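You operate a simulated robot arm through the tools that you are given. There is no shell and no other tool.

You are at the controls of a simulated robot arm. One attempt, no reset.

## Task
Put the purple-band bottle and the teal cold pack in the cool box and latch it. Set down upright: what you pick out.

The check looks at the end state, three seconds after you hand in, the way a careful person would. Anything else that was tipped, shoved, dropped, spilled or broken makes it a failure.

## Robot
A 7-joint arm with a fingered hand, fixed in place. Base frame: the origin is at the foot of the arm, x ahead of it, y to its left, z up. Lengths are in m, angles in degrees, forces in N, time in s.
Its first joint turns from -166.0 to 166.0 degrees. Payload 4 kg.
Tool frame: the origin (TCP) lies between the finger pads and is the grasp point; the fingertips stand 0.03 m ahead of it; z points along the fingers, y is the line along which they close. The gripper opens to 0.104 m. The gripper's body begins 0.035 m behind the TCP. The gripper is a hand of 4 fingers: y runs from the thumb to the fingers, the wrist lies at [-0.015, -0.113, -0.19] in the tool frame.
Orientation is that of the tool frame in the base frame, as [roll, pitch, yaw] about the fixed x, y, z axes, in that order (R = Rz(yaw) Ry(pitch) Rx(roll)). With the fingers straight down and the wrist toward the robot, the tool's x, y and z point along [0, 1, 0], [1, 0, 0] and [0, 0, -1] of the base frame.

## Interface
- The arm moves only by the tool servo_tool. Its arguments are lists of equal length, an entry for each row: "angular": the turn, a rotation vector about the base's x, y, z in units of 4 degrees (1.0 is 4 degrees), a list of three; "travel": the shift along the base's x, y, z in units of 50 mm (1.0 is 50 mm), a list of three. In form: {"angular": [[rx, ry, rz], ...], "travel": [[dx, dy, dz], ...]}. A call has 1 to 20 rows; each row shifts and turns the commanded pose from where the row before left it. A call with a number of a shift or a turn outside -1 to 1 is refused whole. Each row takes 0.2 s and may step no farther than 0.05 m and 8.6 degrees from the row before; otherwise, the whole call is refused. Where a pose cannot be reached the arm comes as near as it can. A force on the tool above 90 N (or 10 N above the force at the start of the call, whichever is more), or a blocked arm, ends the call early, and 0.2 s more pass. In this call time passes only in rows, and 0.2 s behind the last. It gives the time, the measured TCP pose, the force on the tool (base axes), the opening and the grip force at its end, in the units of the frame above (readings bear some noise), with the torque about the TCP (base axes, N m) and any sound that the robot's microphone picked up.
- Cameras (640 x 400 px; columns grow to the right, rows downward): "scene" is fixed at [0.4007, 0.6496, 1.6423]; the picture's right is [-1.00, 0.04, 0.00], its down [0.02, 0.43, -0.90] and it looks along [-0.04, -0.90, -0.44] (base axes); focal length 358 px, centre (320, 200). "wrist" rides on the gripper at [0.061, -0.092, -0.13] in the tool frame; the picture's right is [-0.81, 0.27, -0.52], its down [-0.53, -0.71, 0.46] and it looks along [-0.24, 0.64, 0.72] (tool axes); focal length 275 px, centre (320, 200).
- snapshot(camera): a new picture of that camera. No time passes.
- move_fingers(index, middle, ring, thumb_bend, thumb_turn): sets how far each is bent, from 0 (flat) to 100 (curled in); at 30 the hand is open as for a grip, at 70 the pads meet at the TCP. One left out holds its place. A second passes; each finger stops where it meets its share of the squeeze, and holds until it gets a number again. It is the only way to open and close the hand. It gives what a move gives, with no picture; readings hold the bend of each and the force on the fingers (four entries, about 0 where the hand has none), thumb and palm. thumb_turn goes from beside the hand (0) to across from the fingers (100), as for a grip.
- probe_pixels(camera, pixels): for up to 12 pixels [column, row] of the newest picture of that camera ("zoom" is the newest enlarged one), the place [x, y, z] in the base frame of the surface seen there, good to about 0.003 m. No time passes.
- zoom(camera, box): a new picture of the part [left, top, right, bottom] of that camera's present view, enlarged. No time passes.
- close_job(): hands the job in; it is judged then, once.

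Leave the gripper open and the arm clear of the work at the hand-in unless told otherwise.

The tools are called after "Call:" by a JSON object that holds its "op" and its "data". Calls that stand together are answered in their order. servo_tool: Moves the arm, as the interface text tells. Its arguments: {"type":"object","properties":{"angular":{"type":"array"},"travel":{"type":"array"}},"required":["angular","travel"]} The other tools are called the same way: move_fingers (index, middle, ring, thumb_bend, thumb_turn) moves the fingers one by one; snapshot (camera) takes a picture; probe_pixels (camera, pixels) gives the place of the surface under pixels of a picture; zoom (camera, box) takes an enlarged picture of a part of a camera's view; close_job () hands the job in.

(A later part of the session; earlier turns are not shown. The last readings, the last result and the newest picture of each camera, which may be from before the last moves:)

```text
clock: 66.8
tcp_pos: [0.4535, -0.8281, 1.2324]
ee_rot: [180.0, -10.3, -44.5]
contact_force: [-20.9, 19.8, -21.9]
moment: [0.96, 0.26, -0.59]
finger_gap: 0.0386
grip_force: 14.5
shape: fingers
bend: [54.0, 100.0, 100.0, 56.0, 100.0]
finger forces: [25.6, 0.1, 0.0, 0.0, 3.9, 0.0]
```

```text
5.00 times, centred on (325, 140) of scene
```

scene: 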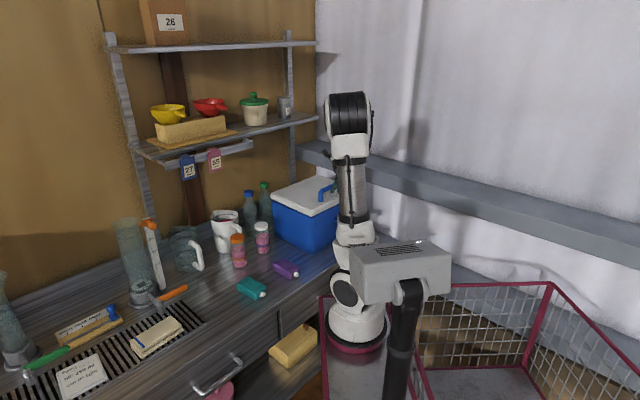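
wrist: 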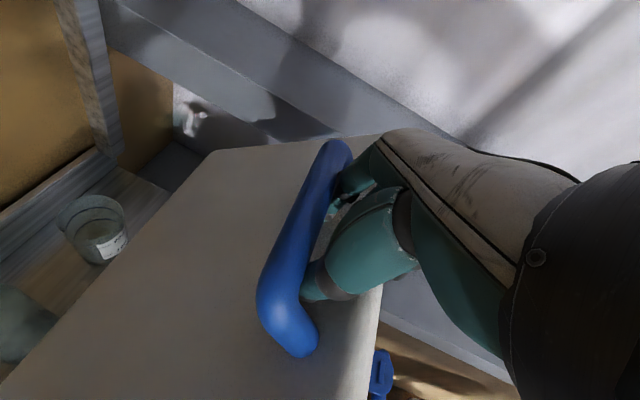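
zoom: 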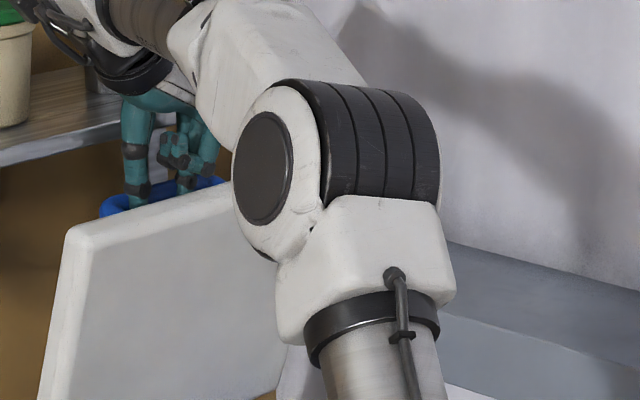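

The ring is free, but the index is pushing 25 N against the bar without moving it, so the lid is blocked by something. I'm probing the lid's inner face, the bar and the shelf edge to find out what.

Call:
{"op": "probe_pixels", "data": {"camera": "zoom", "pixels": [[80, 250], [100, 350], [200, 350], [200, 230], [75, 228], [110, 208], [60, 135], [60, 150], [60, 120], [140, 190], [105, 190], [210, 183]]}}

Call:
{"op": "zoom", "data": {"camera": "scene", "box": [255, 80, 335, 180]}}

```text
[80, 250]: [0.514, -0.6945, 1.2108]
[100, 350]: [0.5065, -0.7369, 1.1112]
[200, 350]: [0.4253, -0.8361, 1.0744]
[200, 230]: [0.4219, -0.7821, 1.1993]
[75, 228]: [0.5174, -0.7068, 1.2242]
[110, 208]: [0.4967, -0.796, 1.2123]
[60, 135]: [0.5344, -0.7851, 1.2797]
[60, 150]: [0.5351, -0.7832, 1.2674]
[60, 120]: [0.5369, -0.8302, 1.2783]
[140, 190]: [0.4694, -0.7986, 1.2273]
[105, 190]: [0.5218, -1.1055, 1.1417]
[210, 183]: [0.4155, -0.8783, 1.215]
```

```text
4.00 times, centred on (295, 130) of scene
```

zoom: 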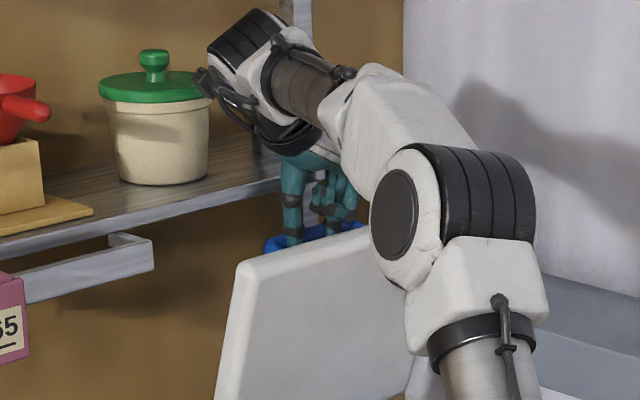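

The lid is at about 75° and the bar top is at z≈1.212, just in front of the shelf line. I'm probing the shelf's lower edge to see whether the handle meets it.

Call:
{"op": "probe_pixels", "data": {"camera": "zoom", "pixels": [[230, 185], [230, 190], [230, 195], [230, 200], [230, 205], [230, 210], [260, 185], [260, 195], [260, 200], [275, 243], [268, 240], [300, 235]]}}

Call:
{"op": "snapshot", "data": {"camera": "wrist"}}

```text
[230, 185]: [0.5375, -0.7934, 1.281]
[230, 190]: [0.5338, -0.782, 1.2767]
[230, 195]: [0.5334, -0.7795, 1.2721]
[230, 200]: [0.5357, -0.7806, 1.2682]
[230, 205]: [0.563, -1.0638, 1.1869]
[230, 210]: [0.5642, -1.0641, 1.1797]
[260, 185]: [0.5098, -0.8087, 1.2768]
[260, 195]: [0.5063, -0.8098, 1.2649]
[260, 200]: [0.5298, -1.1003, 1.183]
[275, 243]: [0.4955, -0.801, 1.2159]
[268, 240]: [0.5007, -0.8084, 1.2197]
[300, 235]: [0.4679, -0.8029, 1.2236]
```

```text
taken
```

wrist: 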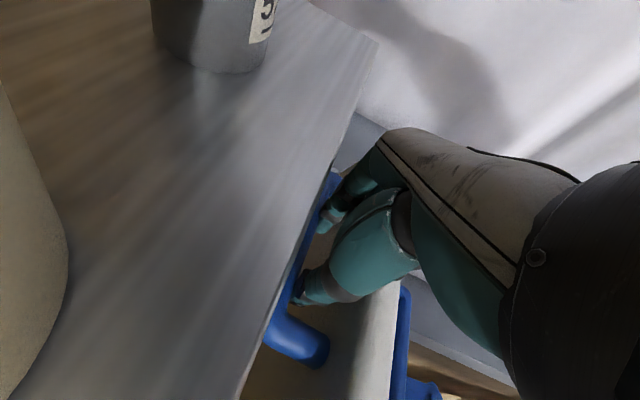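

The handle is 4 cm below the shelf, so it isn't touching. Either the lid is at its stop, or the index's upper part is touching the shelf edge. I'm zooming the wrist view there.

Call:
{"op": "zoom", "data": {"camera": "wrist", "box": [270, 130, 430, 330]}}

Call:
{"op": "probe_pixels", "data": {"camera": "zoom", "pixels": [[230, 190], [300, 110], [360, 80], [290, 160], [250, 210], [200, 300], [140, 340], [215, 130], [180, 200], [330, 130], [270, 130], [120, 300]]}}

```text
2.00 times, centred on (350, 230) of wrist
```

zoom: 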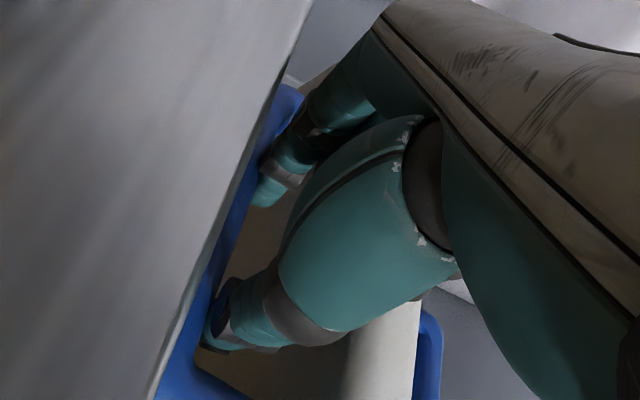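

```text
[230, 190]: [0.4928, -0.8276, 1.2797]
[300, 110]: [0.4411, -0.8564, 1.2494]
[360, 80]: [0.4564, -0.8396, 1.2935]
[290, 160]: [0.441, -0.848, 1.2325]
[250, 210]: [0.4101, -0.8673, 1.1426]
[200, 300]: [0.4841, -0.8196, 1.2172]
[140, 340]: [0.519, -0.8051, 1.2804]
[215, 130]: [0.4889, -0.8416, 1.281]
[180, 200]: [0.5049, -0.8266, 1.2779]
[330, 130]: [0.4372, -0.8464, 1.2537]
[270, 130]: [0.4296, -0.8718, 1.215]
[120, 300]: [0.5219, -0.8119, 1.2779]
```

The finger is about 13 mm clear of the shelf, so the lid itself seems to be at a stop near 75°. I'll back out about 8 mm and see whether the lid stays there or follows.

Call:
{"op": "servo_tool", "data": {"angular": [[0, 0, 0], [0, 0, 0], [0, 0, 0]], "travel": [[-0.04, 0.04, 0], [-0.04, 0.04, 0], [-0.04, 0.04, 0]]}}

Call:
{"op": "zoom", "data": {"camera": "scene", "box": [295, 100, 355, 180]}}

Call:
{"op": "probe_pixels", "data": {"camera": "zoom", "pixels": [[80, 250], [100, 350], [200, 350], [200, 230], [75, 228], [110, 208]]}}

```text
clock: 67.6
tcp_pos: [0.4477, -0.8235, 1.2351]
ee_rot: [179.7, -10.8, -44.5]
contact_force: [-3.7, 1.3, -1.3]
moment: [0.08, 0.08, -0.12]
finger_gap: 0.0389
grip_force: 2.2
shape: fingers
bend: [54.0, 100.0, 100.0, 56.0, 98.0]
finger forces: [3.8, 0.1, 0.1, 0.1, 0.0, 0.0]
```

```text
5.00 times, centred on (325, 140) of scene
```

zoom: 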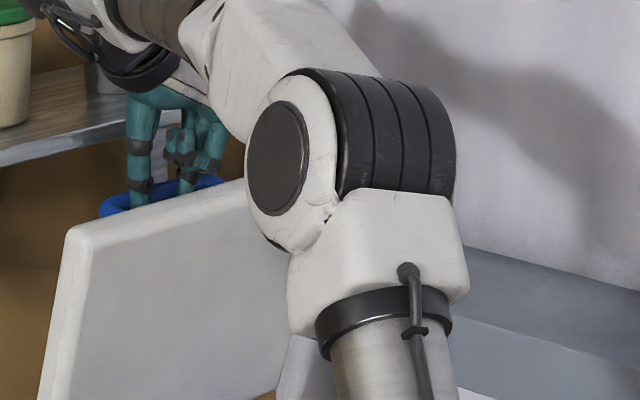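

```text
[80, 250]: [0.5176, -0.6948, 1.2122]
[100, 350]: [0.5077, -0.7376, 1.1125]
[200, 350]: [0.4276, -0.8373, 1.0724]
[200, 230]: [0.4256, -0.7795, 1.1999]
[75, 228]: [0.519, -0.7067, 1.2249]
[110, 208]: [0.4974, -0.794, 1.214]
```

The lid didn't move and the index force fell to 3.8 N. Backing off another 8 mm to see whether it stays by itself.

Call:
{"op": "servo_tool", "data": {"angular": [[0, 0, 0], [0, 0, 0], [0, 0, 0]], "travel": [[-0.03, 0.03, 0], [-0.03, 0.03, 0], [-0.03, 0.03, 0]]}}

Call:
{"op": "zoom", "data": {"camera": "scene", "box": [295, 100, 355, 180]}}

Call:
{"op": "probe_pixels", "data": {"camera": "zoom", "pixels": [[80, 250], [100, 350], [200, 350], [200, 230], [75, 228], [110, 208]]}}

```text
clock: 68.4
tcp_pos: [0.4428, -0.8197, 1.2367]
ee_rot: [179.7, -10.6, -44.6]
contact_force: [-0.4, 0.7, 0.0]
moment: [-0.01, 0.04, 0.01]
finger_gap: 0.0369
grip_force: 0.1
shape: fingers
bend: [56.0, 100.0, 100.0, 56.0, 98.0]
finger forces: [0.0, 0.1, 0.0, 0.0, 0.1, 0.0]
```

```text
5.00 times, centred on (325, 140) of scene
```

zoom: 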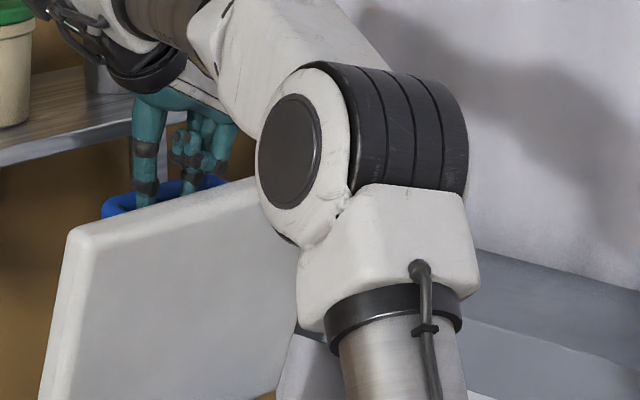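

```text
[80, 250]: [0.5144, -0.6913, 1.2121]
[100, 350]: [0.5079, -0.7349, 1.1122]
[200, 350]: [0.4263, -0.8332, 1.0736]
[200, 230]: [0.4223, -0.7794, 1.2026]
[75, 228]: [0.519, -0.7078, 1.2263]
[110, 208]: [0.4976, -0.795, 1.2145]
```

Index force is zero and the lid stays open at about 75° by itself. I'm withdrawing the hand straight up and slightly outward, slowly.

Call:
{"op": "servo_tool", "data": {"angular": [[0, 0, 0], [0, 0, 0], [0, 0, 0], [0, 0, 0], [0, 0, 0], [0, 0, 0], [0, 0, 0], [0, 0, 0]], "travel": [[-0.02, 0.02, 0.2], [-0.02, 0.02, 0.2], [-0.026, 0.026, 0.2], [-0.026, 0.026, 0.2], [-0.03, 0.03, 0.2], [-0.03, 0.03, 0.2], [-0.03, 0.03, 0.2], [-0.03, 0.03, 0.2]]}}

Call:
{"op": "snapshot", "data": {"camera": "scene"}}

Call:
{"op": "snapshot", "data": {"camera": "wrist"}}

```text
clock: 70.2
tcp_pos: [0.4314, -0.8085, 1.3139]
ee_rot: [179.7, -10.6, -44.6]
contact_force: [0.4, -0.7, -0.2]
moment: [0.02, -0.01, -0.03]
finger_gap: 0.0368
grip_force: 0.1
shape: fingers
bend: [56.0, 100.0, 100.0, 56.0, 98.0]
finger forces: [0.0, 0.1, 0.0, 0.1, 0.0, 0.1]
```

```text
taken
```

scene: 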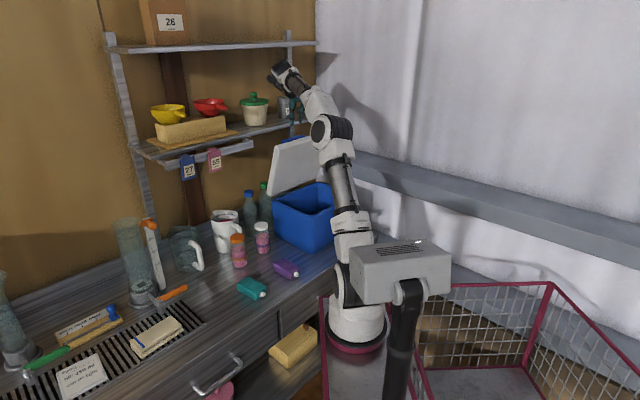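

```text
taken
```

wrist: 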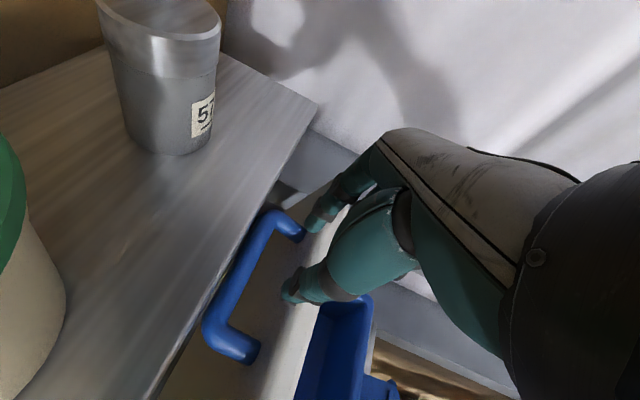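

The lid stays open by itself and the hand is clear of it. I'm moving the hand outward, away from lid and shelf, and then looking into the box.

Call:
{"op": "servo_tool", "data": {"angular": [[0, 0, 0], [0, 0, 0], [0, 0, 0], [0, 0, 0], [0, 0, 0], [0, 0, 0], [0, 0, 0], [0, 0, 0]], "travel": [[-0.35, 0.35, 0.05], [-0.35, 0.35, 0.05], [-0.35, 0.35, 0.05], [-0.35, 0.35, 0.05], [-0.35, 0.35, 0.05], [-0.35, 0.35, 0.05], [-0.35, 0.35, 0.05], [-0.35, 0.35, 0.05]]}}

Call:
{"op": "move_fingers", "data": {"index": 30, "middle": 30, "ring": 30, "thumb_bend": 30}}

Call:
{"op": "snapshot", "data": {"camera": "scene"}}

Call:
{"op": "snapshot", "data": {"camera": "wrist"}}

```text
clock: 72.0
tcp_pos: [0.2914, -0.667, 1.3364]
ee_rot: [179.7, -10.5, -44.5]
contact_force: [-0.3, -0.7, 0.1]
moment: [0.05, 0.01, 0.0]
finger_gap: 0.037
grip_force: 0.0
shape: fingers
bend: [56.0, 100.0, 100.0, 56.0, 98.0]
finger forces: [0.0, 0.1, 0.0, 0.0, 0.1, 0.0]
```

```text
clock: 73.0
tcp_pos: [0.2917, -0.6673, 1.3376]
ee_rot: [179.7, -10.6, -44.6]
contact_force: [0.1, -0.7, -0.2]
moment: [0.02, 0.0, 0.0]
finger_gap: 0.1029
grip_force: 0.0
shape: fingers
bend: [30.0, 30.0, 30.0, 30.0, 98.0]
finger forces: [0.0, 0.0, 0.0, 0.0, 0.0, 0.0]
```

```text
taken
```

scene: 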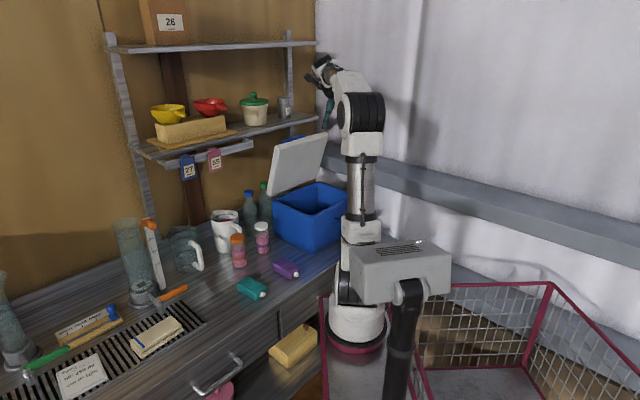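

```text
taken
```

wrist: 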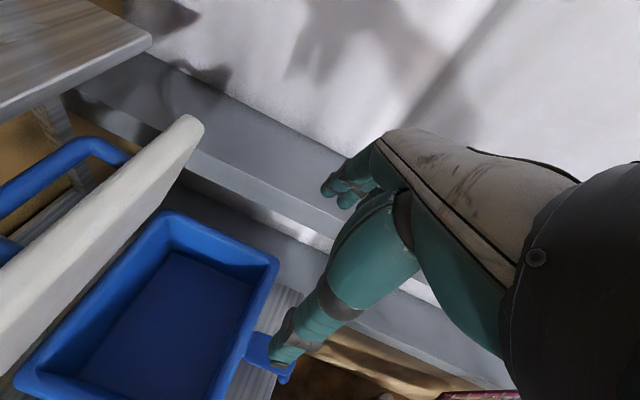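

The box is empty. I'm probing its inner floor and rim to plan the placements.

Call:
{"op": "probe_pixels", "data": {"camera": "wrist", "pixels": [[180, 260], [150, 340], [200, 350], [170, 220], [265, 260], [80, 360], [210, 300], [120, 370], [255, 290], [165, 250], [245, 285], [195, 120]]}}

Call:
{"op": "zoom", "data": {"camera": "scene", "box": [200, 120, 380, 310]}}

```text
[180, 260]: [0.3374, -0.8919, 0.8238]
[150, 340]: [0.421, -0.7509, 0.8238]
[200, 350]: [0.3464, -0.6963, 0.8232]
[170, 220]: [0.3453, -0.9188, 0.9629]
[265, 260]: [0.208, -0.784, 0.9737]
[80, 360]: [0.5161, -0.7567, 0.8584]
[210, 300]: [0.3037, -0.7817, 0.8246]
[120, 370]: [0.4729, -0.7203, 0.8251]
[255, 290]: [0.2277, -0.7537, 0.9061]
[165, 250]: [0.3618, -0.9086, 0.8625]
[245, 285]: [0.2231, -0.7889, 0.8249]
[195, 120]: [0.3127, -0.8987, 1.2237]
```

```text
2.11 times, centred on (290, 215) of scene
```

zoom: 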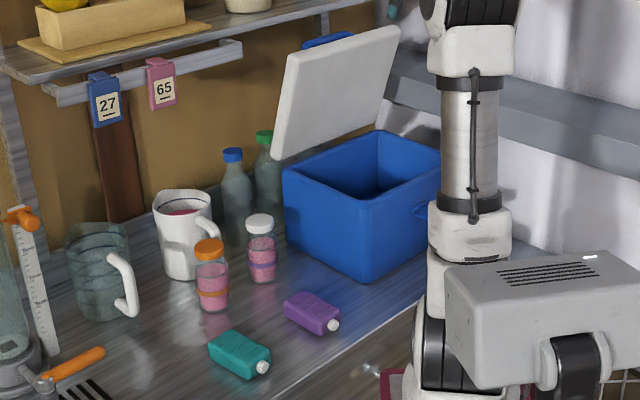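

The box floor is at z≈0.824 and the rim at 0.974, empty inside. Now I'm examining the bottle and the teal pack closely.

Call:
{"op": "zoom", "data": {"camera": "scene", "box": [220, 210, 310, 310]}}

Call:
{"op": "probe_pixels", "data": {"camera": "zoom", "pixels": [[168, 58], [166, 45], [150, 55], [186, 55], [168, 80], [168, 110], [152, 110], [184, 110], [168, 150], [165, 170], [185, 165], [150, 165]]}}

Call:
{"op": "probe_pixels", "data": {"camera": "zoom", "pixels": [[65, 290], [110, 272], [180, 310], [140, 335], [122, 300], [180, 325], [145, 350], [75, 310], [190, 338], [185, 345], [100, 280], [155, 300]]}}

```text
4.00 times, centred on (265, 260) of scene
```

zoom: 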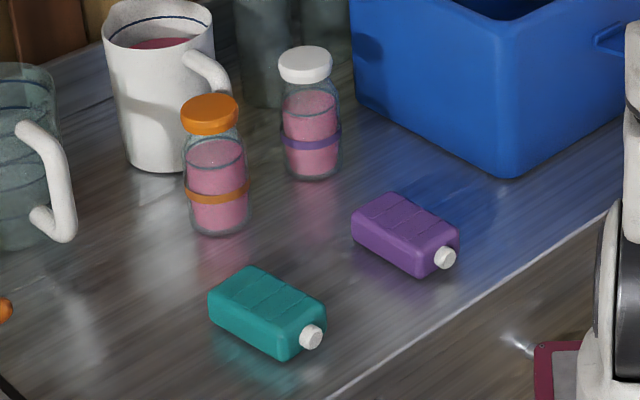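

```text
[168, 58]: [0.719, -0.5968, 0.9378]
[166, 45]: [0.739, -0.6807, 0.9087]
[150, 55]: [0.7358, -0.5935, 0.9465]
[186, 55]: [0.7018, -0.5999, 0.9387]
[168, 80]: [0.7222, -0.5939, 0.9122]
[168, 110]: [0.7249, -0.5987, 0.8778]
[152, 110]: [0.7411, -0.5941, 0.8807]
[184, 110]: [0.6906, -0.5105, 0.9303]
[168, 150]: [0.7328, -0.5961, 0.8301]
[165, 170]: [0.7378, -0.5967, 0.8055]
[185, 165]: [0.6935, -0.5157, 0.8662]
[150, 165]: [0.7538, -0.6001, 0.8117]
```

```text
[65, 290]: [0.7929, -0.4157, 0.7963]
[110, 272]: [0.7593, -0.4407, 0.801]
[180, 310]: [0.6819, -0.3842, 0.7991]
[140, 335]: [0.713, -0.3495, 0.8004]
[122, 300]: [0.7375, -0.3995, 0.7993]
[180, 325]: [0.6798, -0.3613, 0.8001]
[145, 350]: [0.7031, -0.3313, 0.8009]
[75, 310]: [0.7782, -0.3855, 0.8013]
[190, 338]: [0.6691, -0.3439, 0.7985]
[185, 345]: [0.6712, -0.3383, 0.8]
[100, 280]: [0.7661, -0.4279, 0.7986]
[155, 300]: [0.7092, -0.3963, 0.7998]
```

My pixel guesses were off at that scale. The pack has ridges on its top face, so lying flat is its right way up. I'm re-probing the right pixels: bottle cap at (305,65), body (310,150), pack around (265,305).

Call:
{"op": "probe_pixels", "data": {"camera": "zoom", "pixels": [[305, 52], [305, 65], [281, 65], [331, 65], [306, 78], [311, 112], [311, 145], [285, 145], [339, 145], [312, 178], [290, 172], [332, 172]]}}

Call:
{"op": "probe_pixels", "data": {"camera": "zoom", "pixels": [[250, 270], [214, 292], [322, 302], [286, 330], [265, 298], [285, 355], [212, 310], [310, 330], [320, 340], [240, 315], [300, 350], [305, 322]]}}

Call:
{"op": "probe_pixels", "data": {"camera": "zoom", "pixels": [[211, 100], [211, 115], [215, 230], [215, 160], [385, 195], [455, 235], [355, 210], [420, 275], [445, 258], [405, 225], [195, 170], [170, 170]]}}

```text
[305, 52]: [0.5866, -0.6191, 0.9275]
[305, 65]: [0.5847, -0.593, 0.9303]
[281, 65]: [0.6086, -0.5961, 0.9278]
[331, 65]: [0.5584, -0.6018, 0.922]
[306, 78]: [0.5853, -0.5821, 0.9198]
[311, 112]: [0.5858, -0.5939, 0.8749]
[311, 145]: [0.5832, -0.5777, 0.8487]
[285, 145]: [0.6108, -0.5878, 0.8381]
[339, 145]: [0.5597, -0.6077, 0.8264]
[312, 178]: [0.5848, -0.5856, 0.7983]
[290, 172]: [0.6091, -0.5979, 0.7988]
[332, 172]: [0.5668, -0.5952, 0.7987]
```

```text
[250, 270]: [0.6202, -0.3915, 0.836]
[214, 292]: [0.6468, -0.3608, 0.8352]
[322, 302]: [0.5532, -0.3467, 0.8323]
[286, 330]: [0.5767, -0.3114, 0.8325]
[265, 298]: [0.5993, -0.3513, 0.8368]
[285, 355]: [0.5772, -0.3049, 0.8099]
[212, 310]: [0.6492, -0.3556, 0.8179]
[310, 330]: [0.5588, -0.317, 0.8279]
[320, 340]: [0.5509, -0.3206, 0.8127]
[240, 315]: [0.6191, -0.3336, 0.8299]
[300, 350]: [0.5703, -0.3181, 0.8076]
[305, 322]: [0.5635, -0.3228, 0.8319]
```

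```text
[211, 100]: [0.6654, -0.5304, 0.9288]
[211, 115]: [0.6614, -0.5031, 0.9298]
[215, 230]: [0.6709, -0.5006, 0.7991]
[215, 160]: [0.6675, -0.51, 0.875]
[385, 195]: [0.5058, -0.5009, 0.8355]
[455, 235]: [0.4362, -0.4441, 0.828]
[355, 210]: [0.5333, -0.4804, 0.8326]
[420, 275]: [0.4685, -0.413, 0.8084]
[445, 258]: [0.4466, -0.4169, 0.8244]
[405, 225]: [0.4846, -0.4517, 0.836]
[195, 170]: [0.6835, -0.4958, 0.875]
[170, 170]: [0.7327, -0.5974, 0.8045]
```

The bottle centre is about (0.585,−0.605), radius 0.027, height 0.131. The pack centre is about (0.599,−0.353), 0.036 thick, with its short axis at 55°. I'll place the pack first on the box's far side, then the bottle. Moving above the pack now while levelling the tool and setting yaw −35.

Call:
{"op": "servo_tool", "data": {"angular": [[0.133, 0.133, 0.18], [0.133, 0.133, 0.18], [0.133, 0.133, 0.18], [0.133, 0.133, 0.18], [0.133, 0.133, 0.18], [0.133, 0.133, 0.18], [0.133, 0.133, 0.18], [0.133, 0.133, 0.18], [0.133, 0.133, 0.18], [0.133, 0.133, 0.18], [0.133, 0.133, 0.18], [0.133, 0.133, 0.18], [0.133, 0.133, 0.18], [0.133, 0.133, 0.18]], "travel": [[0.438, 0.449, 0], [0.438, 0.449, 0], [0.438, 0.449, -0.2], [0.438, 0.449, -0.3], [0.438, 0.449, -0.3], [0.438, 0.449, -0.4], [0.438, 0.449, -0.4], [0.438, 0.449, -0.4], [0.438, 0.449, -0.4], [0.438, 0.449, -0.4], [0.438, 0.449, -0.4], [0.438, 0.449, -0.4], [0.438, 0.449, -0.4], [0.438, 0.449, -0.4]]}}

Call:
{"op": "snapshot", "data": {"camera": "wrist"}}

Call:
{"op": "snapshot", "data": {"camera": "scene"}}

```text
clock: 76.0
tcp_pos: [0.5986, -0.3545, 1.1164]
ee_rot: [-179.3, -0.2, -34.6]
contact_force: [-0.1, -0.1, 0.5]
moment: [0.03, 0.0, -0.04]
finger_gap: 0.1027
grip_force: 0.1
shape: fingers
bend: [30.0, 30.0, 30.0, 30.0, 98.0]
finger forces: [0.1, 0.0, 0.0, 0.0, 0.0, 0.0]
```

```text
taken
```

wrist: 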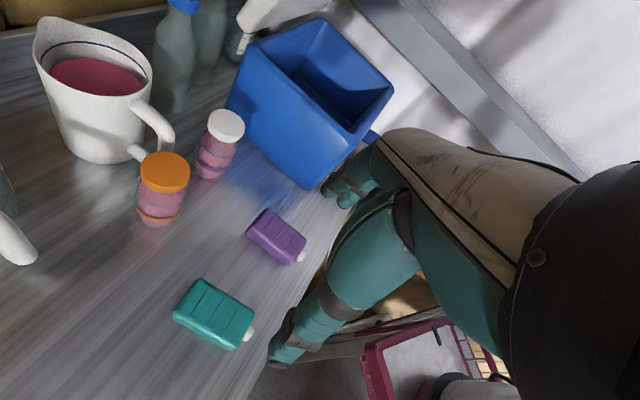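

```text
taken
```

scene: 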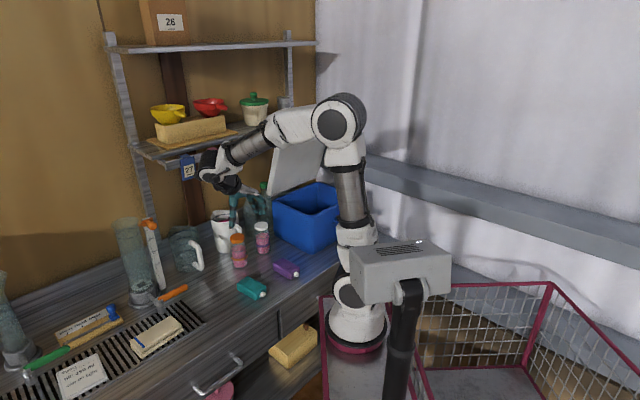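

The wrist view shows the pack at (213,315) and bottles clearly. I'm probing the pack's corners here for a better fit.

Call:
{"op": "zoom", "data": {"camera": "wrist", "box": [150, 260, 290, 370]}}

Call:
{"op": "probe_pixels", "data": {"camera": "wrist", "pixels": [[200, 281], [177, 311], [252, 318], [228, 346], [214, 312], [248, 334], [205, 330], [165, 162], [225, 125], [212, 172], [135, 150], [170, 145]]}}

```text
3.64 times, centred on (220, 315) of wrist
```

zoom: 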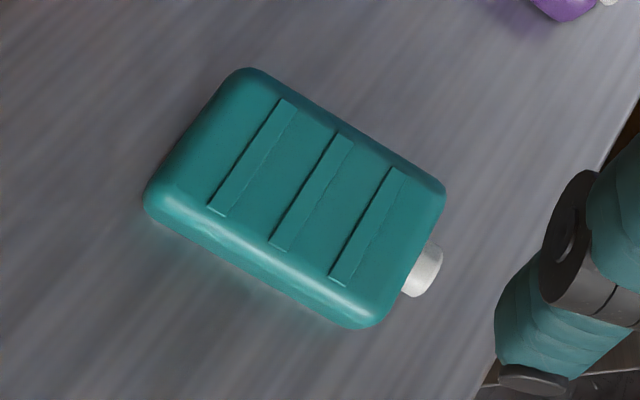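

```text
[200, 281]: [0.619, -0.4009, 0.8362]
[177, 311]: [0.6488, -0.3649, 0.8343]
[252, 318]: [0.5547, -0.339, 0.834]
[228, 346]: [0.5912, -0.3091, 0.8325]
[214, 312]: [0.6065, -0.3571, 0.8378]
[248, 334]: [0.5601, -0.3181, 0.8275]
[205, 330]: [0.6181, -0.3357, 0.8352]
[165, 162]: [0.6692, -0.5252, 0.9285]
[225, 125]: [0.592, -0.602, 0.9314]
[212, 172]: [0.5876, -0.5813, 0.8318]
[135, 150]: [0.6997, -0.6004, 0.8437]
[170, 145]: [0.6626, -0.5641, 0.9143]
```

The two corner fits disagree slightly in angle (136° vs 145°), so I'm probing the ridge ends for the short-axis direction.

Call:
{"op": "probe_pixels", "data": {"camera": "zoom", "pixels": [[285, 108], [220, 205], [345, 142], [280, 243], [400, 175], [340, 278], [312, 190], [225, 110], [175, 185], [420, 205], [365, 300], [420, 270]]}}

```text
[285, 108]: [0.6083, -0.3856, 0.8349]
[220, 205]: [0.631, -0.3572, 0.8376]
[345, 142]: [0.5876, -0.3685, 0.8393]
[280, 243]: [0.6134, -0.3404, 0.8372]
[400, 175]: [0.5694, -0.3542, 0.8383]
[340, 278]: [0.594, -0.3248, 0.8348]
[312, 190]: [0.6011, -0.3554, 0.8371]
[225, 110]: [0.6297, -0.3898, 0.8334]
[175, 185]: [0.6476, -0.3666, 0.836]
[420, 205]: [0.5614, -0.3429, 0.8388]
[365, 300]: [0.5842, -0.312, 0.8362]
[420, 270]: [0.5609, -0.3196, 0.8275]
```

The short axis is at about 49.7° and the centre at (0.6005,−0.3545). I'm fine-turning −5.7° and descending to z≈0.92 first.

Call:
{"op": "servo_tool", "data": {"angular": [[0, 0, -0.5], [0, 0, -0.5], [0, 0, -0.42], [0, 0, 0], [0, 0, 0], [0, 0, 0]], "travel": [[0.02, 0, -0.65], [0.02, 0, -0.65], [0, 0, -0.65], [0, 0, -0.65], [0, 0, -0.65], [0, 0, -0.65]]}}

Call:
{"op": "snapshot", "data": {"camera": "wrist"}}

Call:
{"op": "zoom", "data": {"camera": "scene", "box": [200, 180, 320, 320]}}

```text
clock: 77.4
tcp_pos: [0.6011, -0.3554, 0.9215]
ee_rot: [-179.3, -0.1, -40.2]
contact_force: [0.8, -0.7, 0.1]
moment: [0.01, -0.03, -0.02]
finger_gap: 0.1029
grip_force: 0.0
shape: fingers
bend: [30.0, 30.0, 30.0, 30.0, 98.0]
finger forces: [0.0, 0.1, 0.0, 0.1, 0.0, 0.0]
```

```text
taken
```

wrist: 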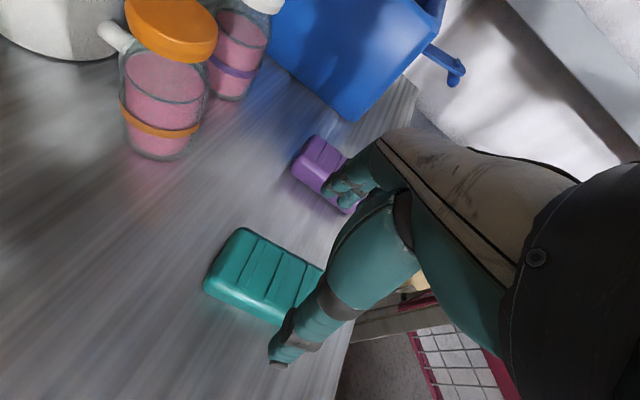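

```text
2.86 times, centred on (260, 250) of scene
```

zoom: 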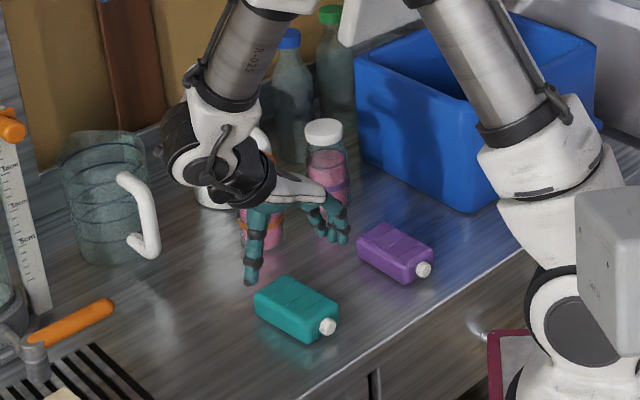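

The pack lies between the thumb and fingers, and the purple pack is clear. Descending to z≈0.837, fingertips about 7 mm above the table.

Call:
{"op": "servo_tool", "data": {"angular": [[0, 0, 0], [0, 0, 0], [0, 0, 0], [0, 0, 0], [0, 0, 0]], "travel": [[0, 0.004, -0.338], [0, 0.004, -0.338], [0, 0.004, -0.338], [0, 0.004, -0.338], [0, 0.004, -0.338]]}}

Call:
{"op": "snapshot", "data": {"camera": "wrist"}}

Call:
{"op": "zoom", "data": {"camera": "scene", "box": [220, 230, 300, 320]}}

```text
clock: 78.6
tcp_pos: [0.6007, -0.3537, 0.8335]
ee_rot: [-179.2, -0.3, -40.2]
contact_force: [-1.1, 0.1, 0.2]
moment: [-0.02, 0.03, 0.01]
finger_gap: 0.103
grip_force: 0.1
shape: fingers
bend: [30.0, 30.0, 30.0, 30.0, 98.0]
finger forces: [0.1, 0.0, 0.0, 0.1, 0.0, 0.0]
```

```text
taken
```

wrist: 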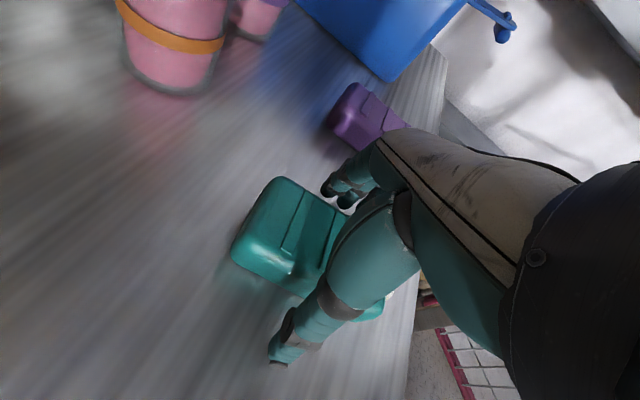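

```text
4.44 times, centred on (260, 275) of scene
```

zoom: 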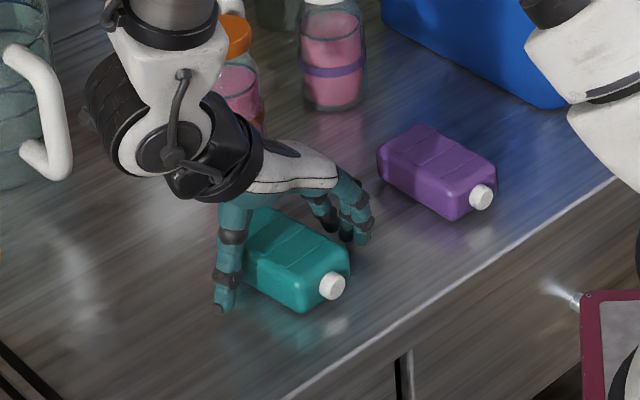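

The thumb and fingers straddle the pack's short sides. Closing.

Call:
{"op": "move_fingers", "data": {"index": 65, "middle": 65, "ring": 65, "thumb_bend": 65}}

Call:
{"op": "zoom", "data": {"camera": "scene", "box": [220, 230, 300, 320]}}

```text
clock: 79.6
tcp_pos: [0.6004, -0.3551, 0.8362]
ee_rot: [-179.2, -0.4, -40.3]
contact_force: [-3.5, -6.6, 20.4]
moment: [-0.54, 0.7, 0.13]
finger_gap: 0.0541
grip_force: 31.6
shape: fingers
bend: [53.0, 55.0, 56.0, 51.0, 94.0]
finger forces: [9.9, 24.9, 7.1, 0.1, 21.6, 0.0]
```

```text
4.44 times, centred on (260, 275) of scene
```

zoom: 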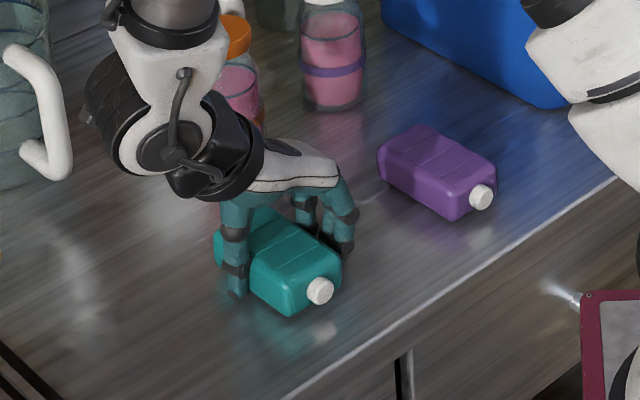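

Gripped with about 32 N; the 20 N upward force means fingertips touch the table. I'm lifting gently.

Call:
{"op": "servo_tool", "data": {"angular": [[0, 0, 0], [0, 0, 0], [0, 0, 0], [0, 0, 0], [0, 0, 0], [0, 0, 0]], "travel": [[0, 0, 0.1], [0, 0, 0.2], [0, 0, 0.4], [0, 0, 0.5], [0, 0, 0.5], [0, 0, 0.5]]}}

Call:
{"op": "zoom", "data": {"camera": "scene", "box": [200, 180, 320, 320]}}

Call:
{"op": "snapshot", "data": {"camera": "wrist"}}

```text
clock: 81.0
tcp_pos: [0.6, -0.3533, 0.9451]
ee_rot: [-179.3, -0.2, -40.2]
contact_force: [0.0, 0.7, -2.5]
moment: [-0.03, 0.06, -0.04]
finger_gap: 0.054
grip_force: 23.1
shape: fingers
bend: [53.0, 57.0, 57.0, 51.0, 94.0]
finger forces: [9.1, 7.5, 5.8, 0.0, 22.3, 0.0]
```

```text
2.86 times, centred on (260, 250) of scene
```

zoom: 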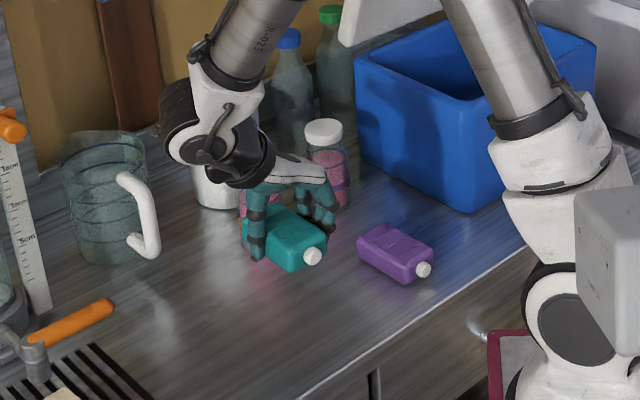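

```text
taken
```

wrist: 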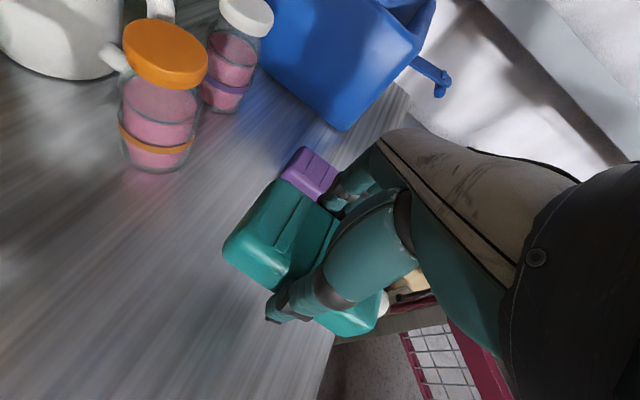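

The pack is held flat. I'm raising to z≈1.12, then carrying it over the box to u≈−0.115, s≈0.315.

Call:
{"op": "servo_tool", "data": {"angular": [[0, 0, 0], [0, 0, 0], [0, 0, 0], [0, 0, 0], [0, 0, -0.1], [0, 0, -0.1], [0, 0, -0.1], [0, 0, -0.1], [0, 0, -0.1], [0, 0, -0.1], [0, 0, -0.1], [0, 0, -0.1], [0, 0, -0.1], [0, 0, -0.1], [0, 0, -0.1], [0, 0, -0.1]], "travel": [[0, 0, 0.88], [0, 0, 0.88], [0, 0, 0.88], [0, 0, 0.88], [-0.445, -0.708, 0], [-0.445, -0.708, 0], [-0.445, -0.708, 0], [-0.445, -0.708, 0], [-0.445, -0.708, 0], [-0.445, -0.708, 0], [-0.445, -0.708, 0], [-0.445, -0.708, 0], [-0.445, -0.708, 0], [-0.445, -0.708, 0], [-0.445, -0.708, 0], [-0.445, -0.708, 0]]}}

Call:
{"op": "snapshot", "data": {"camera": "wrist"}}

Call:
{"op": "snapshot", "data": {"camera": "scene"}}

```text
clock: 84.4
tcp_pos: [0.3348, -0.7781, 1.1224]
ee_rot: [-179.2, -0.2, -44.9]
contact_force: [0.7, 0.7, -0.4]
moment: [0.01, 0.04, 0.0]
finger_gap: 0.0536
grip_force: 21.9
shape: fingers
bend: [53.0, 57.0, 58.0, 51.0, 94.0]
finger forces: [9.0, 7.2, 5.5, 0.0, 21.7, 0.1]
```

```text
taken
```

wrist: 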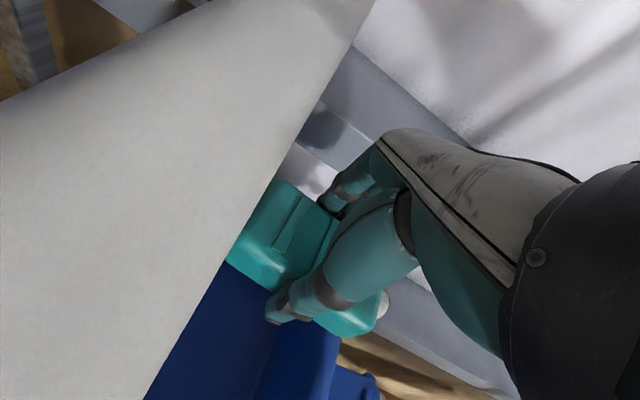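

```text
taken
```

scene: 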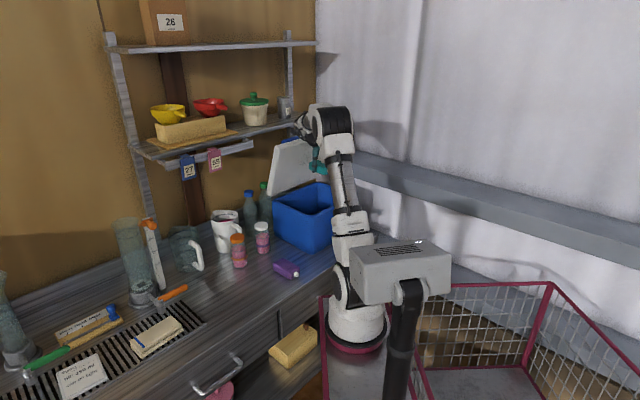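

The pack is over the box. I'm shifting 1 cm outward from the lid and descending to z≈0.93, then checking.

Call:
{"op": "servo_tool", "data": {"angular": [[0, 0, 0], [0, 0, 0], [0, 0, 0], [0, 0, 0], [0, 0, 0], [0, 0, 0], [0, 0, 0]], "travel": [[-0.08, 0.08, -0.2], [-0.08, 0.08, -0.5], [0, 0, -0.6], [0, 0, -0.6], [0, 0, -0.6], [0, 0, -0.6], [0, 0, -0.6]]}}

Call:
{"op": "snapshot", "data": {"camera": "wrist"}}

Call:
{"op": "zoom", "data": {"camera": "scene", "box": [255, 110, 375, 260]}}

```text
clock: 85.2
tcp_pos: [0.3232, -0.7747, 1.0893]
ee_rot: [179.5, -2.6, -45.4]
contact_force: [-5.6, 12.6, 33.3]
moment: [-0.63, -4.64, 1.5]
finger_gap: 0.0539
grip_force: 22.1
shape: fingers
bend: [53.0, 57.0, 58.0, 51.0, 94.0]
finger forces: [9.0, 7.1, 5.6, 0.0, 21.8, 0.0]
stopped in row 3: the force on the tool passed its limit at 118 N (the readings are from after the stop); the commanded pose is now the measured one
```

```text
taken
```

wrist: 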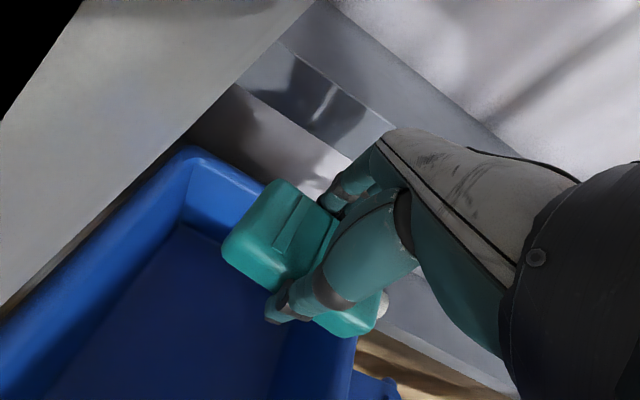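

```text
2.67 times, centred on (315, 185) of scene
```

zoom: 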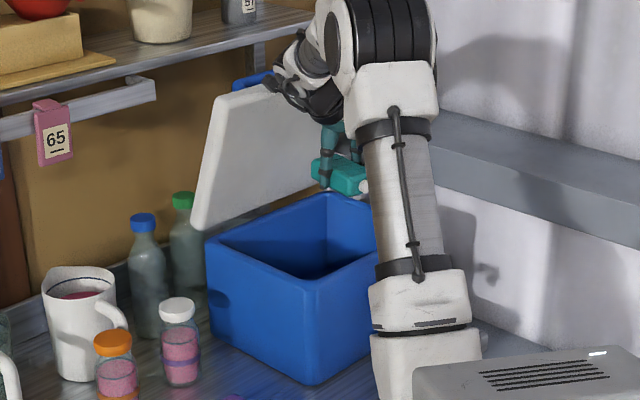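

The call stopped at 118 N: a protruding black part of the wrist met the top edge of the open lid. The lid still stands. I'm backing up and outward, and will turn the hand so the wrist faces outward, away from the lid, for placing.

Call:
{"op": "servo_tool", "data": {"angular": [[0, 0, 0], [0, 0, 0], [0, 0, 0], [0, 0, 0], [0, 0, 0], [0, 0, 0]], "travel": [[0, 0, 0.3], [0, 0, 0.4], [-0.2, 0.2, 0.5], [-0.3, 0.3, 0.5], [-0.4, 0.4, 0.4], [-0.4, 0.4, 0]]}}

Call:
{"op": "zoom", "data": {"camera": "scene", "box": [200, 90, 380, 310]}}

Call:
{"op": "probe_pixels", "data": {"camera": "zoom", "pixels": [[300, 150], [290, 200], [340, 300], [340, 330], [385, 320], [290, 290]]}}

```text
clock: 86.6
tcp_pos: [0.2598, -0.7084, 1.1859]
ee_rot: [179.8, -2.1, -45.4]
contact_force: [0.9, 0.5, -3.2]
moment: [-0.03, -0.01, -0.01]
finger_gap: 0.054
grip_force: 21.7
shape: fingers
bend: [53.0, 57.0, 58.0, 51.0, 94.0]
finger forces: [9.1, 7.1, 5.5, 0.1, 21.7, 0.1]
```

```text
1.82 times, centred on (290, 200) of scene
```

zoom: 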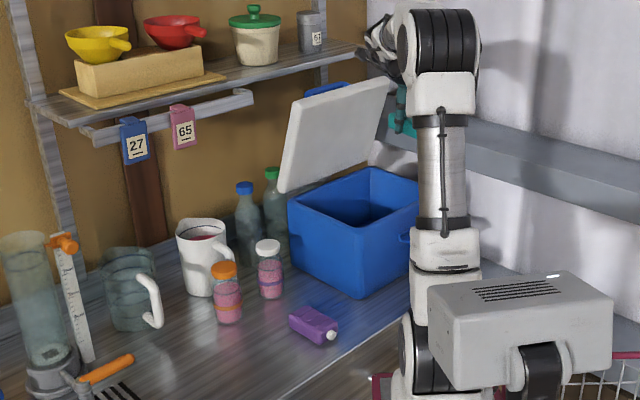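

```text
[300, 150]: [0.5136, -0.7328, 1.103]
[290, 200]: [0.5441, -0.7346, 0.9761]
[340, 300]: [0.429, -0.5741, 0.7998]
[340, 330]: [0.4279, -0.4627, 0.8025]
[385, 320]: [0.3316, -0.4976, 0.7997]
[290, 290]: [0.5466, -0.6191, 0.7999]
```

Box and lid are where they were. I'm turning the tool +90° (wrist outward) a little farther out.

Call:
{"op": "servo_tool", "data": {"angular": [[0, 0, 1], [0, 0, 1], [0, 0, 1], [0, 0, 1], [0, 0, 1], [0, 0, 1], [0, 0, 1], [0, 0, 1], [0, 0, 1], [0, 0, 1], [0, 0, 1], [0, 0, 1], [0, 0, 1], [0, 0, 1], [0, 0, 1], [0, 0, 1], [0, 0, 1], [0, 0, 1], [0, 0, 1], [0, 0, 1]], "travel": [[-0.1, 0.1, 0], [-0.1, 0.1, 0], [-0.1, 0.1, 0], [-0.1, 0.1, 0], [-0.1, 0.1, 0], [0, 0, 0], [0, 0, 0], [0, 0, 0], [0, 0, 0], [0, 0, 0], [0, 0, 0], [0, 0, 0], [0, 0, 0], [0, 0, 0], [0, 0, 0], [0, 0, 0], [0, 0, 0], [0, 0, 0], [0, 0, 0], [0, 0, 0]]}}

Call:
{"op": "servo_tool", "data": {"angular": [[0, 0, 1], [0, 0, 1], [0, 0, 0.6]], "travel": [[0, 0, 0], [0, 0, 0], [0, 0, 0]]}}

Call:
{"op": "snapshot", "data": {"camera": "wrist"}}

Call:
{"op": "zoom", "data": {"camera": "scene", "box": [230, 70, 410, 280]}}

```text
clock: 90.8
tcp_pos: [0.234, -0.6837, 1.1873]
ee_rot: [179.8, -2.1, 34.6]
contact_force: [-0.8, 0.1, -1.4]
moment: [0.0, -0.01, -0.01]
finger_gap: 0.0539
grip_force: 21.8
shape: fingers
bend: [53.0, 57.0, 58.0, 51.0, 94.0]
finger forces: [9.1, 7.0, 5.5, 0.1, 21.6, 0.0]
```

```text
clock: 91.6
tcp_pos: [0.2345, -0.6843, 1.1866]
ee_rot: [179.9, -2.1, 38.6]
contact_force: [-0.2, -0.2, -1.4]
moment: [-0.03, 0.05, 0.03]
finger_gap: 0.0539
grip_force: 22.1
shape: fingers
bend: [53.0, 57.0, 58.0, 51.0, 94.0]
finger forces: [9.2, 7.0, 5.7, 0.1, 21.8, 0.0]
out of reach, approached as far as the arm can: row 2
```

```text
taken
```

wrist: 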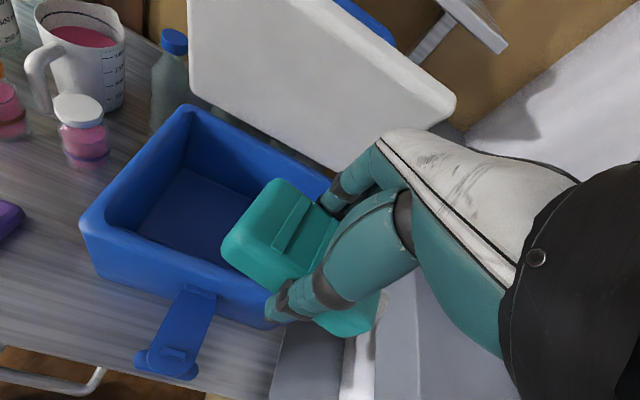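

```text
1.90 times, centred on (320, 175) of scene
```

zoom: 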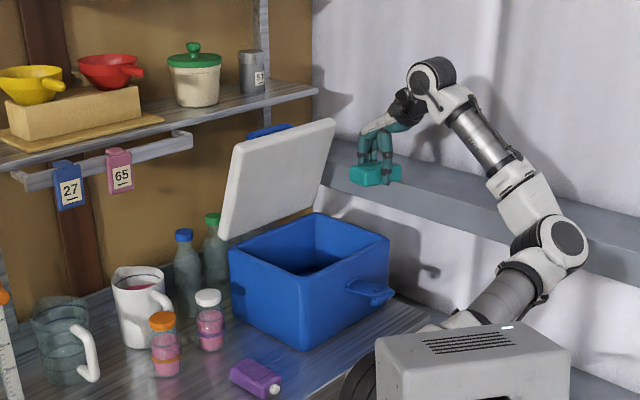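

The arm re-posed itself nicely with the wrist outward; the pack is still held flat. I'm finishing the yaw and levelling, coming in low under the lid edge: down to z≈1.045 at the front, then inward.

Call:
{"op": "servo_tool", "data": {"angular": [[-0.082, 0.102, 0.4], [-0.082, 0.102, 0.4], [-0.082, 0.102, 0.4], [-0.082, 0.102, 0.4], [0, 0, 0]], "travel": [[0.2475, -0.2475, -0.7], [0.2475, -0.2475, -0.7], [0.2475, -0.2475, -0.7], [0.2475, -0.2475, -0.7], [0, 0, 0]]}}

Call:
{"op": "snapshot", "data": {"camera": "wrist"}}

Call:
{"op": "zoom", "data": {"camera": "scene", "box": [250, 90, 400, 260]}}

```text
clock: 92.8
tcp_pos: [0.2469, -0.6361, 1.0649]
ee_rot: [179.9, -0.7, 45.4]
contact_force: [0.2, 1.3, -2.1]
moment: [0.01, -0.02, 0.01]
finger_gap: 0.0536
grip_force: 21.5
shape: fingers
bend: [54.0, 58.0, 58.0, 51.0, 94.0]
finger forces: [9.4, 6.8, 5.5, 0.0, 21.6, 0.0]
out of reach, approached as far as the arm can: row 1, 2, 3, 4
```

```text
taken
```

wrist: 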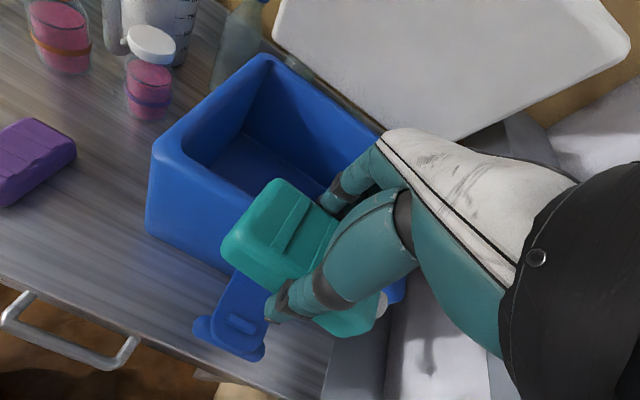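

```text
2.35 times, centred on (325, 175) of scene
```

zoom: 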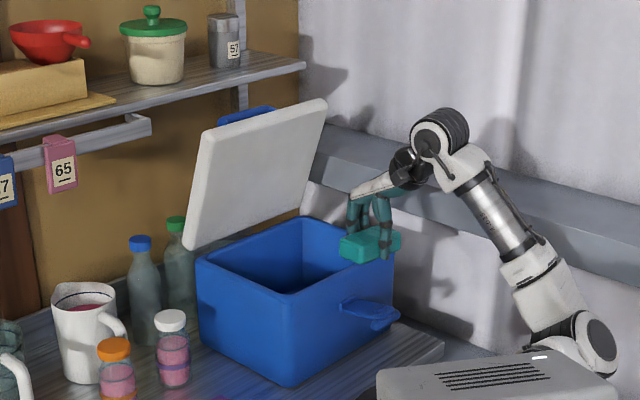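

The orientation is right now (yaw 45), but the position drifted to u≈0.046, s≈0.275 because some rows were at the reach limit. I'll try stepping inward from here in small moves and watch whether the arm follows.

Call:
{"op": "servo_tool", "data": {"angular": [[0, 0, 0], [0, 0, 0], [0, 0, 0]], "travel": [[0.1, -0.3, 0], [0.1, -0.3, 0], [0.1, -0.3, 0]]}}

Call:
{"op": "zoom", "data": {"camera": "scene", "box": [250, 90, 400, 260]}}

```text
clock: 93.6
tcp_pos: [0.2471, -0.6377, 1.0672]
ee_rot: [179.9, -0.7, 45.4]
contact_force: [-0.3, 0.2, -2.7]
moment: [0.02, -0.03, 0.04]
finger_gap: 0.0535
grip_force: 21.4
shape: fingers
bend: [54.0, 58.0, 58.0, 51.0, 94.0]
finger forces: [9.3, 6.9, 5.4, 0.0, 21.6, 0.0]
out of reach, approached as far as the arm can: row 1, 2, 3
```

```text
2.35 times, centred on (325, 175) of scene
```

zoom: 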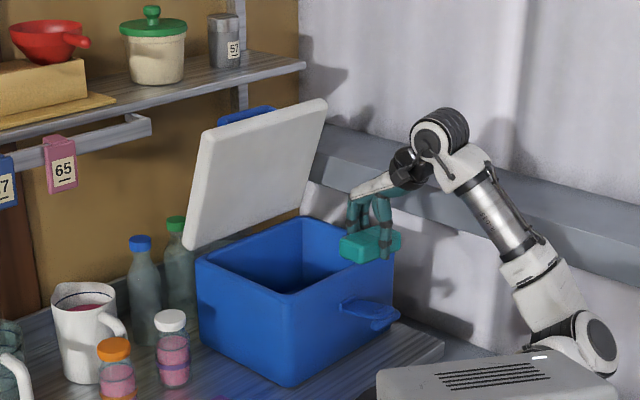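

The arm is stuck in a poor elbow posture. I'm backing away up and outward toward the start-like pose (yaw 90, high), where the earlier elbow-up posture worked, still holding the pack.

Call:
{"op": "servo_tool", "data": {"angular": [[0, 0, 0], [0, 0, 0], [0, 0, 0], [0, 0, 0], [0, 0, 0], [0, 0, 1], [0, 0, 1], [0, 0, 1], [0, 0, 1], [0, 0, 1], [0, 0, 1], [0, 0, 1], [0, 0, 1], [0, 0, 1], [0, 0, 1], [0, 0, 1]], "travel": [[0, 0, 0.8], [-0.2, 0.2, 0.8], [-0.2, 0.2, 0.8], [-0.2, 0.2, 0.8], [-0.2, 0.2, 0.8], [-0.2, 0.15, 0.4], [-0.2, 0.15, 0.4], [-0.2, 0.15, 0.2], [-0.2, 0.15, 0], [-0.2, 0.15, 0], [-0.2, 0.15, 0], [-0.2, 0.15, 0], [-0.2, 0.15, 0], [0, 0.15, 0], [0, 0.15, 0], [0, 0, 0]]}}

Call:
{"op": "snapshot", "data": {"camera": "scene"}}

```text
clock: 97.0
tcp_pos: [0.384, -0.3964, 1.167]
ee_rot: [180.0, -0.3, 91.3]
contact_force: [-0.8, 1.1, -1.4]
moment: [-0.01, -0.05, 0.02]
finger_gap: 0.0538
grip_force: 21.5
shape: fingers
bend: [54.0, 58.0, 58.0, 51.0, 94.0]
finger forces: [9.2, 6.7, 5.5, 0.0, 21.3, 0.0]
out of reach, approached as far as the arm can: row 1, 2, 6, 7, 8, 9, 10, 11, 12, 13, 14, 15, 16
```

```text
taken
```

scene: 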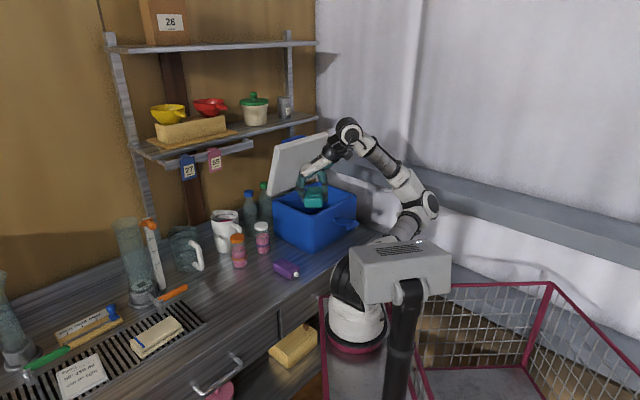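

The arm is near a joint limit in this posture and drifted to (0.384,−0.396), though clear of everything. I'll unwind: rotate yaw back negative while moving over open table toward where the pack was picked, where the elbow-up posture worked.

Call:
{"op": "servo_tool", "data": {"angular": [[0, 0, -1], [0, 0, -1], [0, 0, -1], [0, 0, -1], [0, 0, -1], [0, 0, -1], [0, 0, -1], [0, 0, -1], [0, 0, -1], [0, 0, -1]], "travel": [[0.1, 0, 0.2], [0.1, 0, 0.2], [0.1, 0, 0.2], [0.1, 0, 0.2], [0.1, 0, 0.1], [0.1, 0, 0], [0.1, 0, 0], [0.1, 0, 0], [0.1, 0, 0], [0.1, 0, 0]]}}

Call:
{"op": "snapshot", "data": {"camera": "scene"}}

```text
clock: 99.2
tcp_pos: [0.4325, -0.3966, 1.2116]
ee_rot: [179.9, 0.0, 51.3]
contact_force: [0.5, 0.1, -2.2]
moment: [-0.05, -0.03, -0.01]
finger_gap: 0.0537
grip_force: 20.7
shape: fingers
bend: [54.0, 58.0, 58.0, 51.0, 94.0]
finger forces: [9.2, 6.6, 5.3, 0.1, 21.1, 0.0]
```

```text
taken
```

scene: 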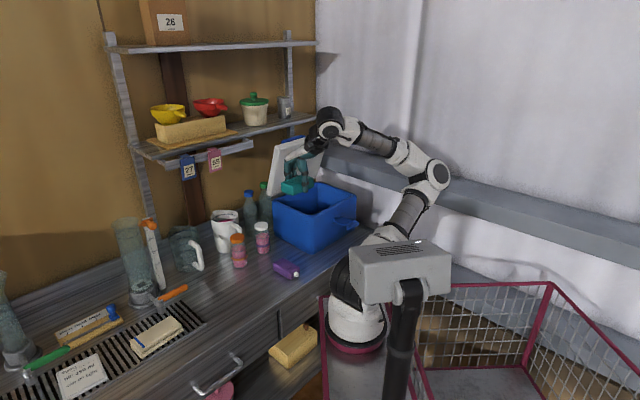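

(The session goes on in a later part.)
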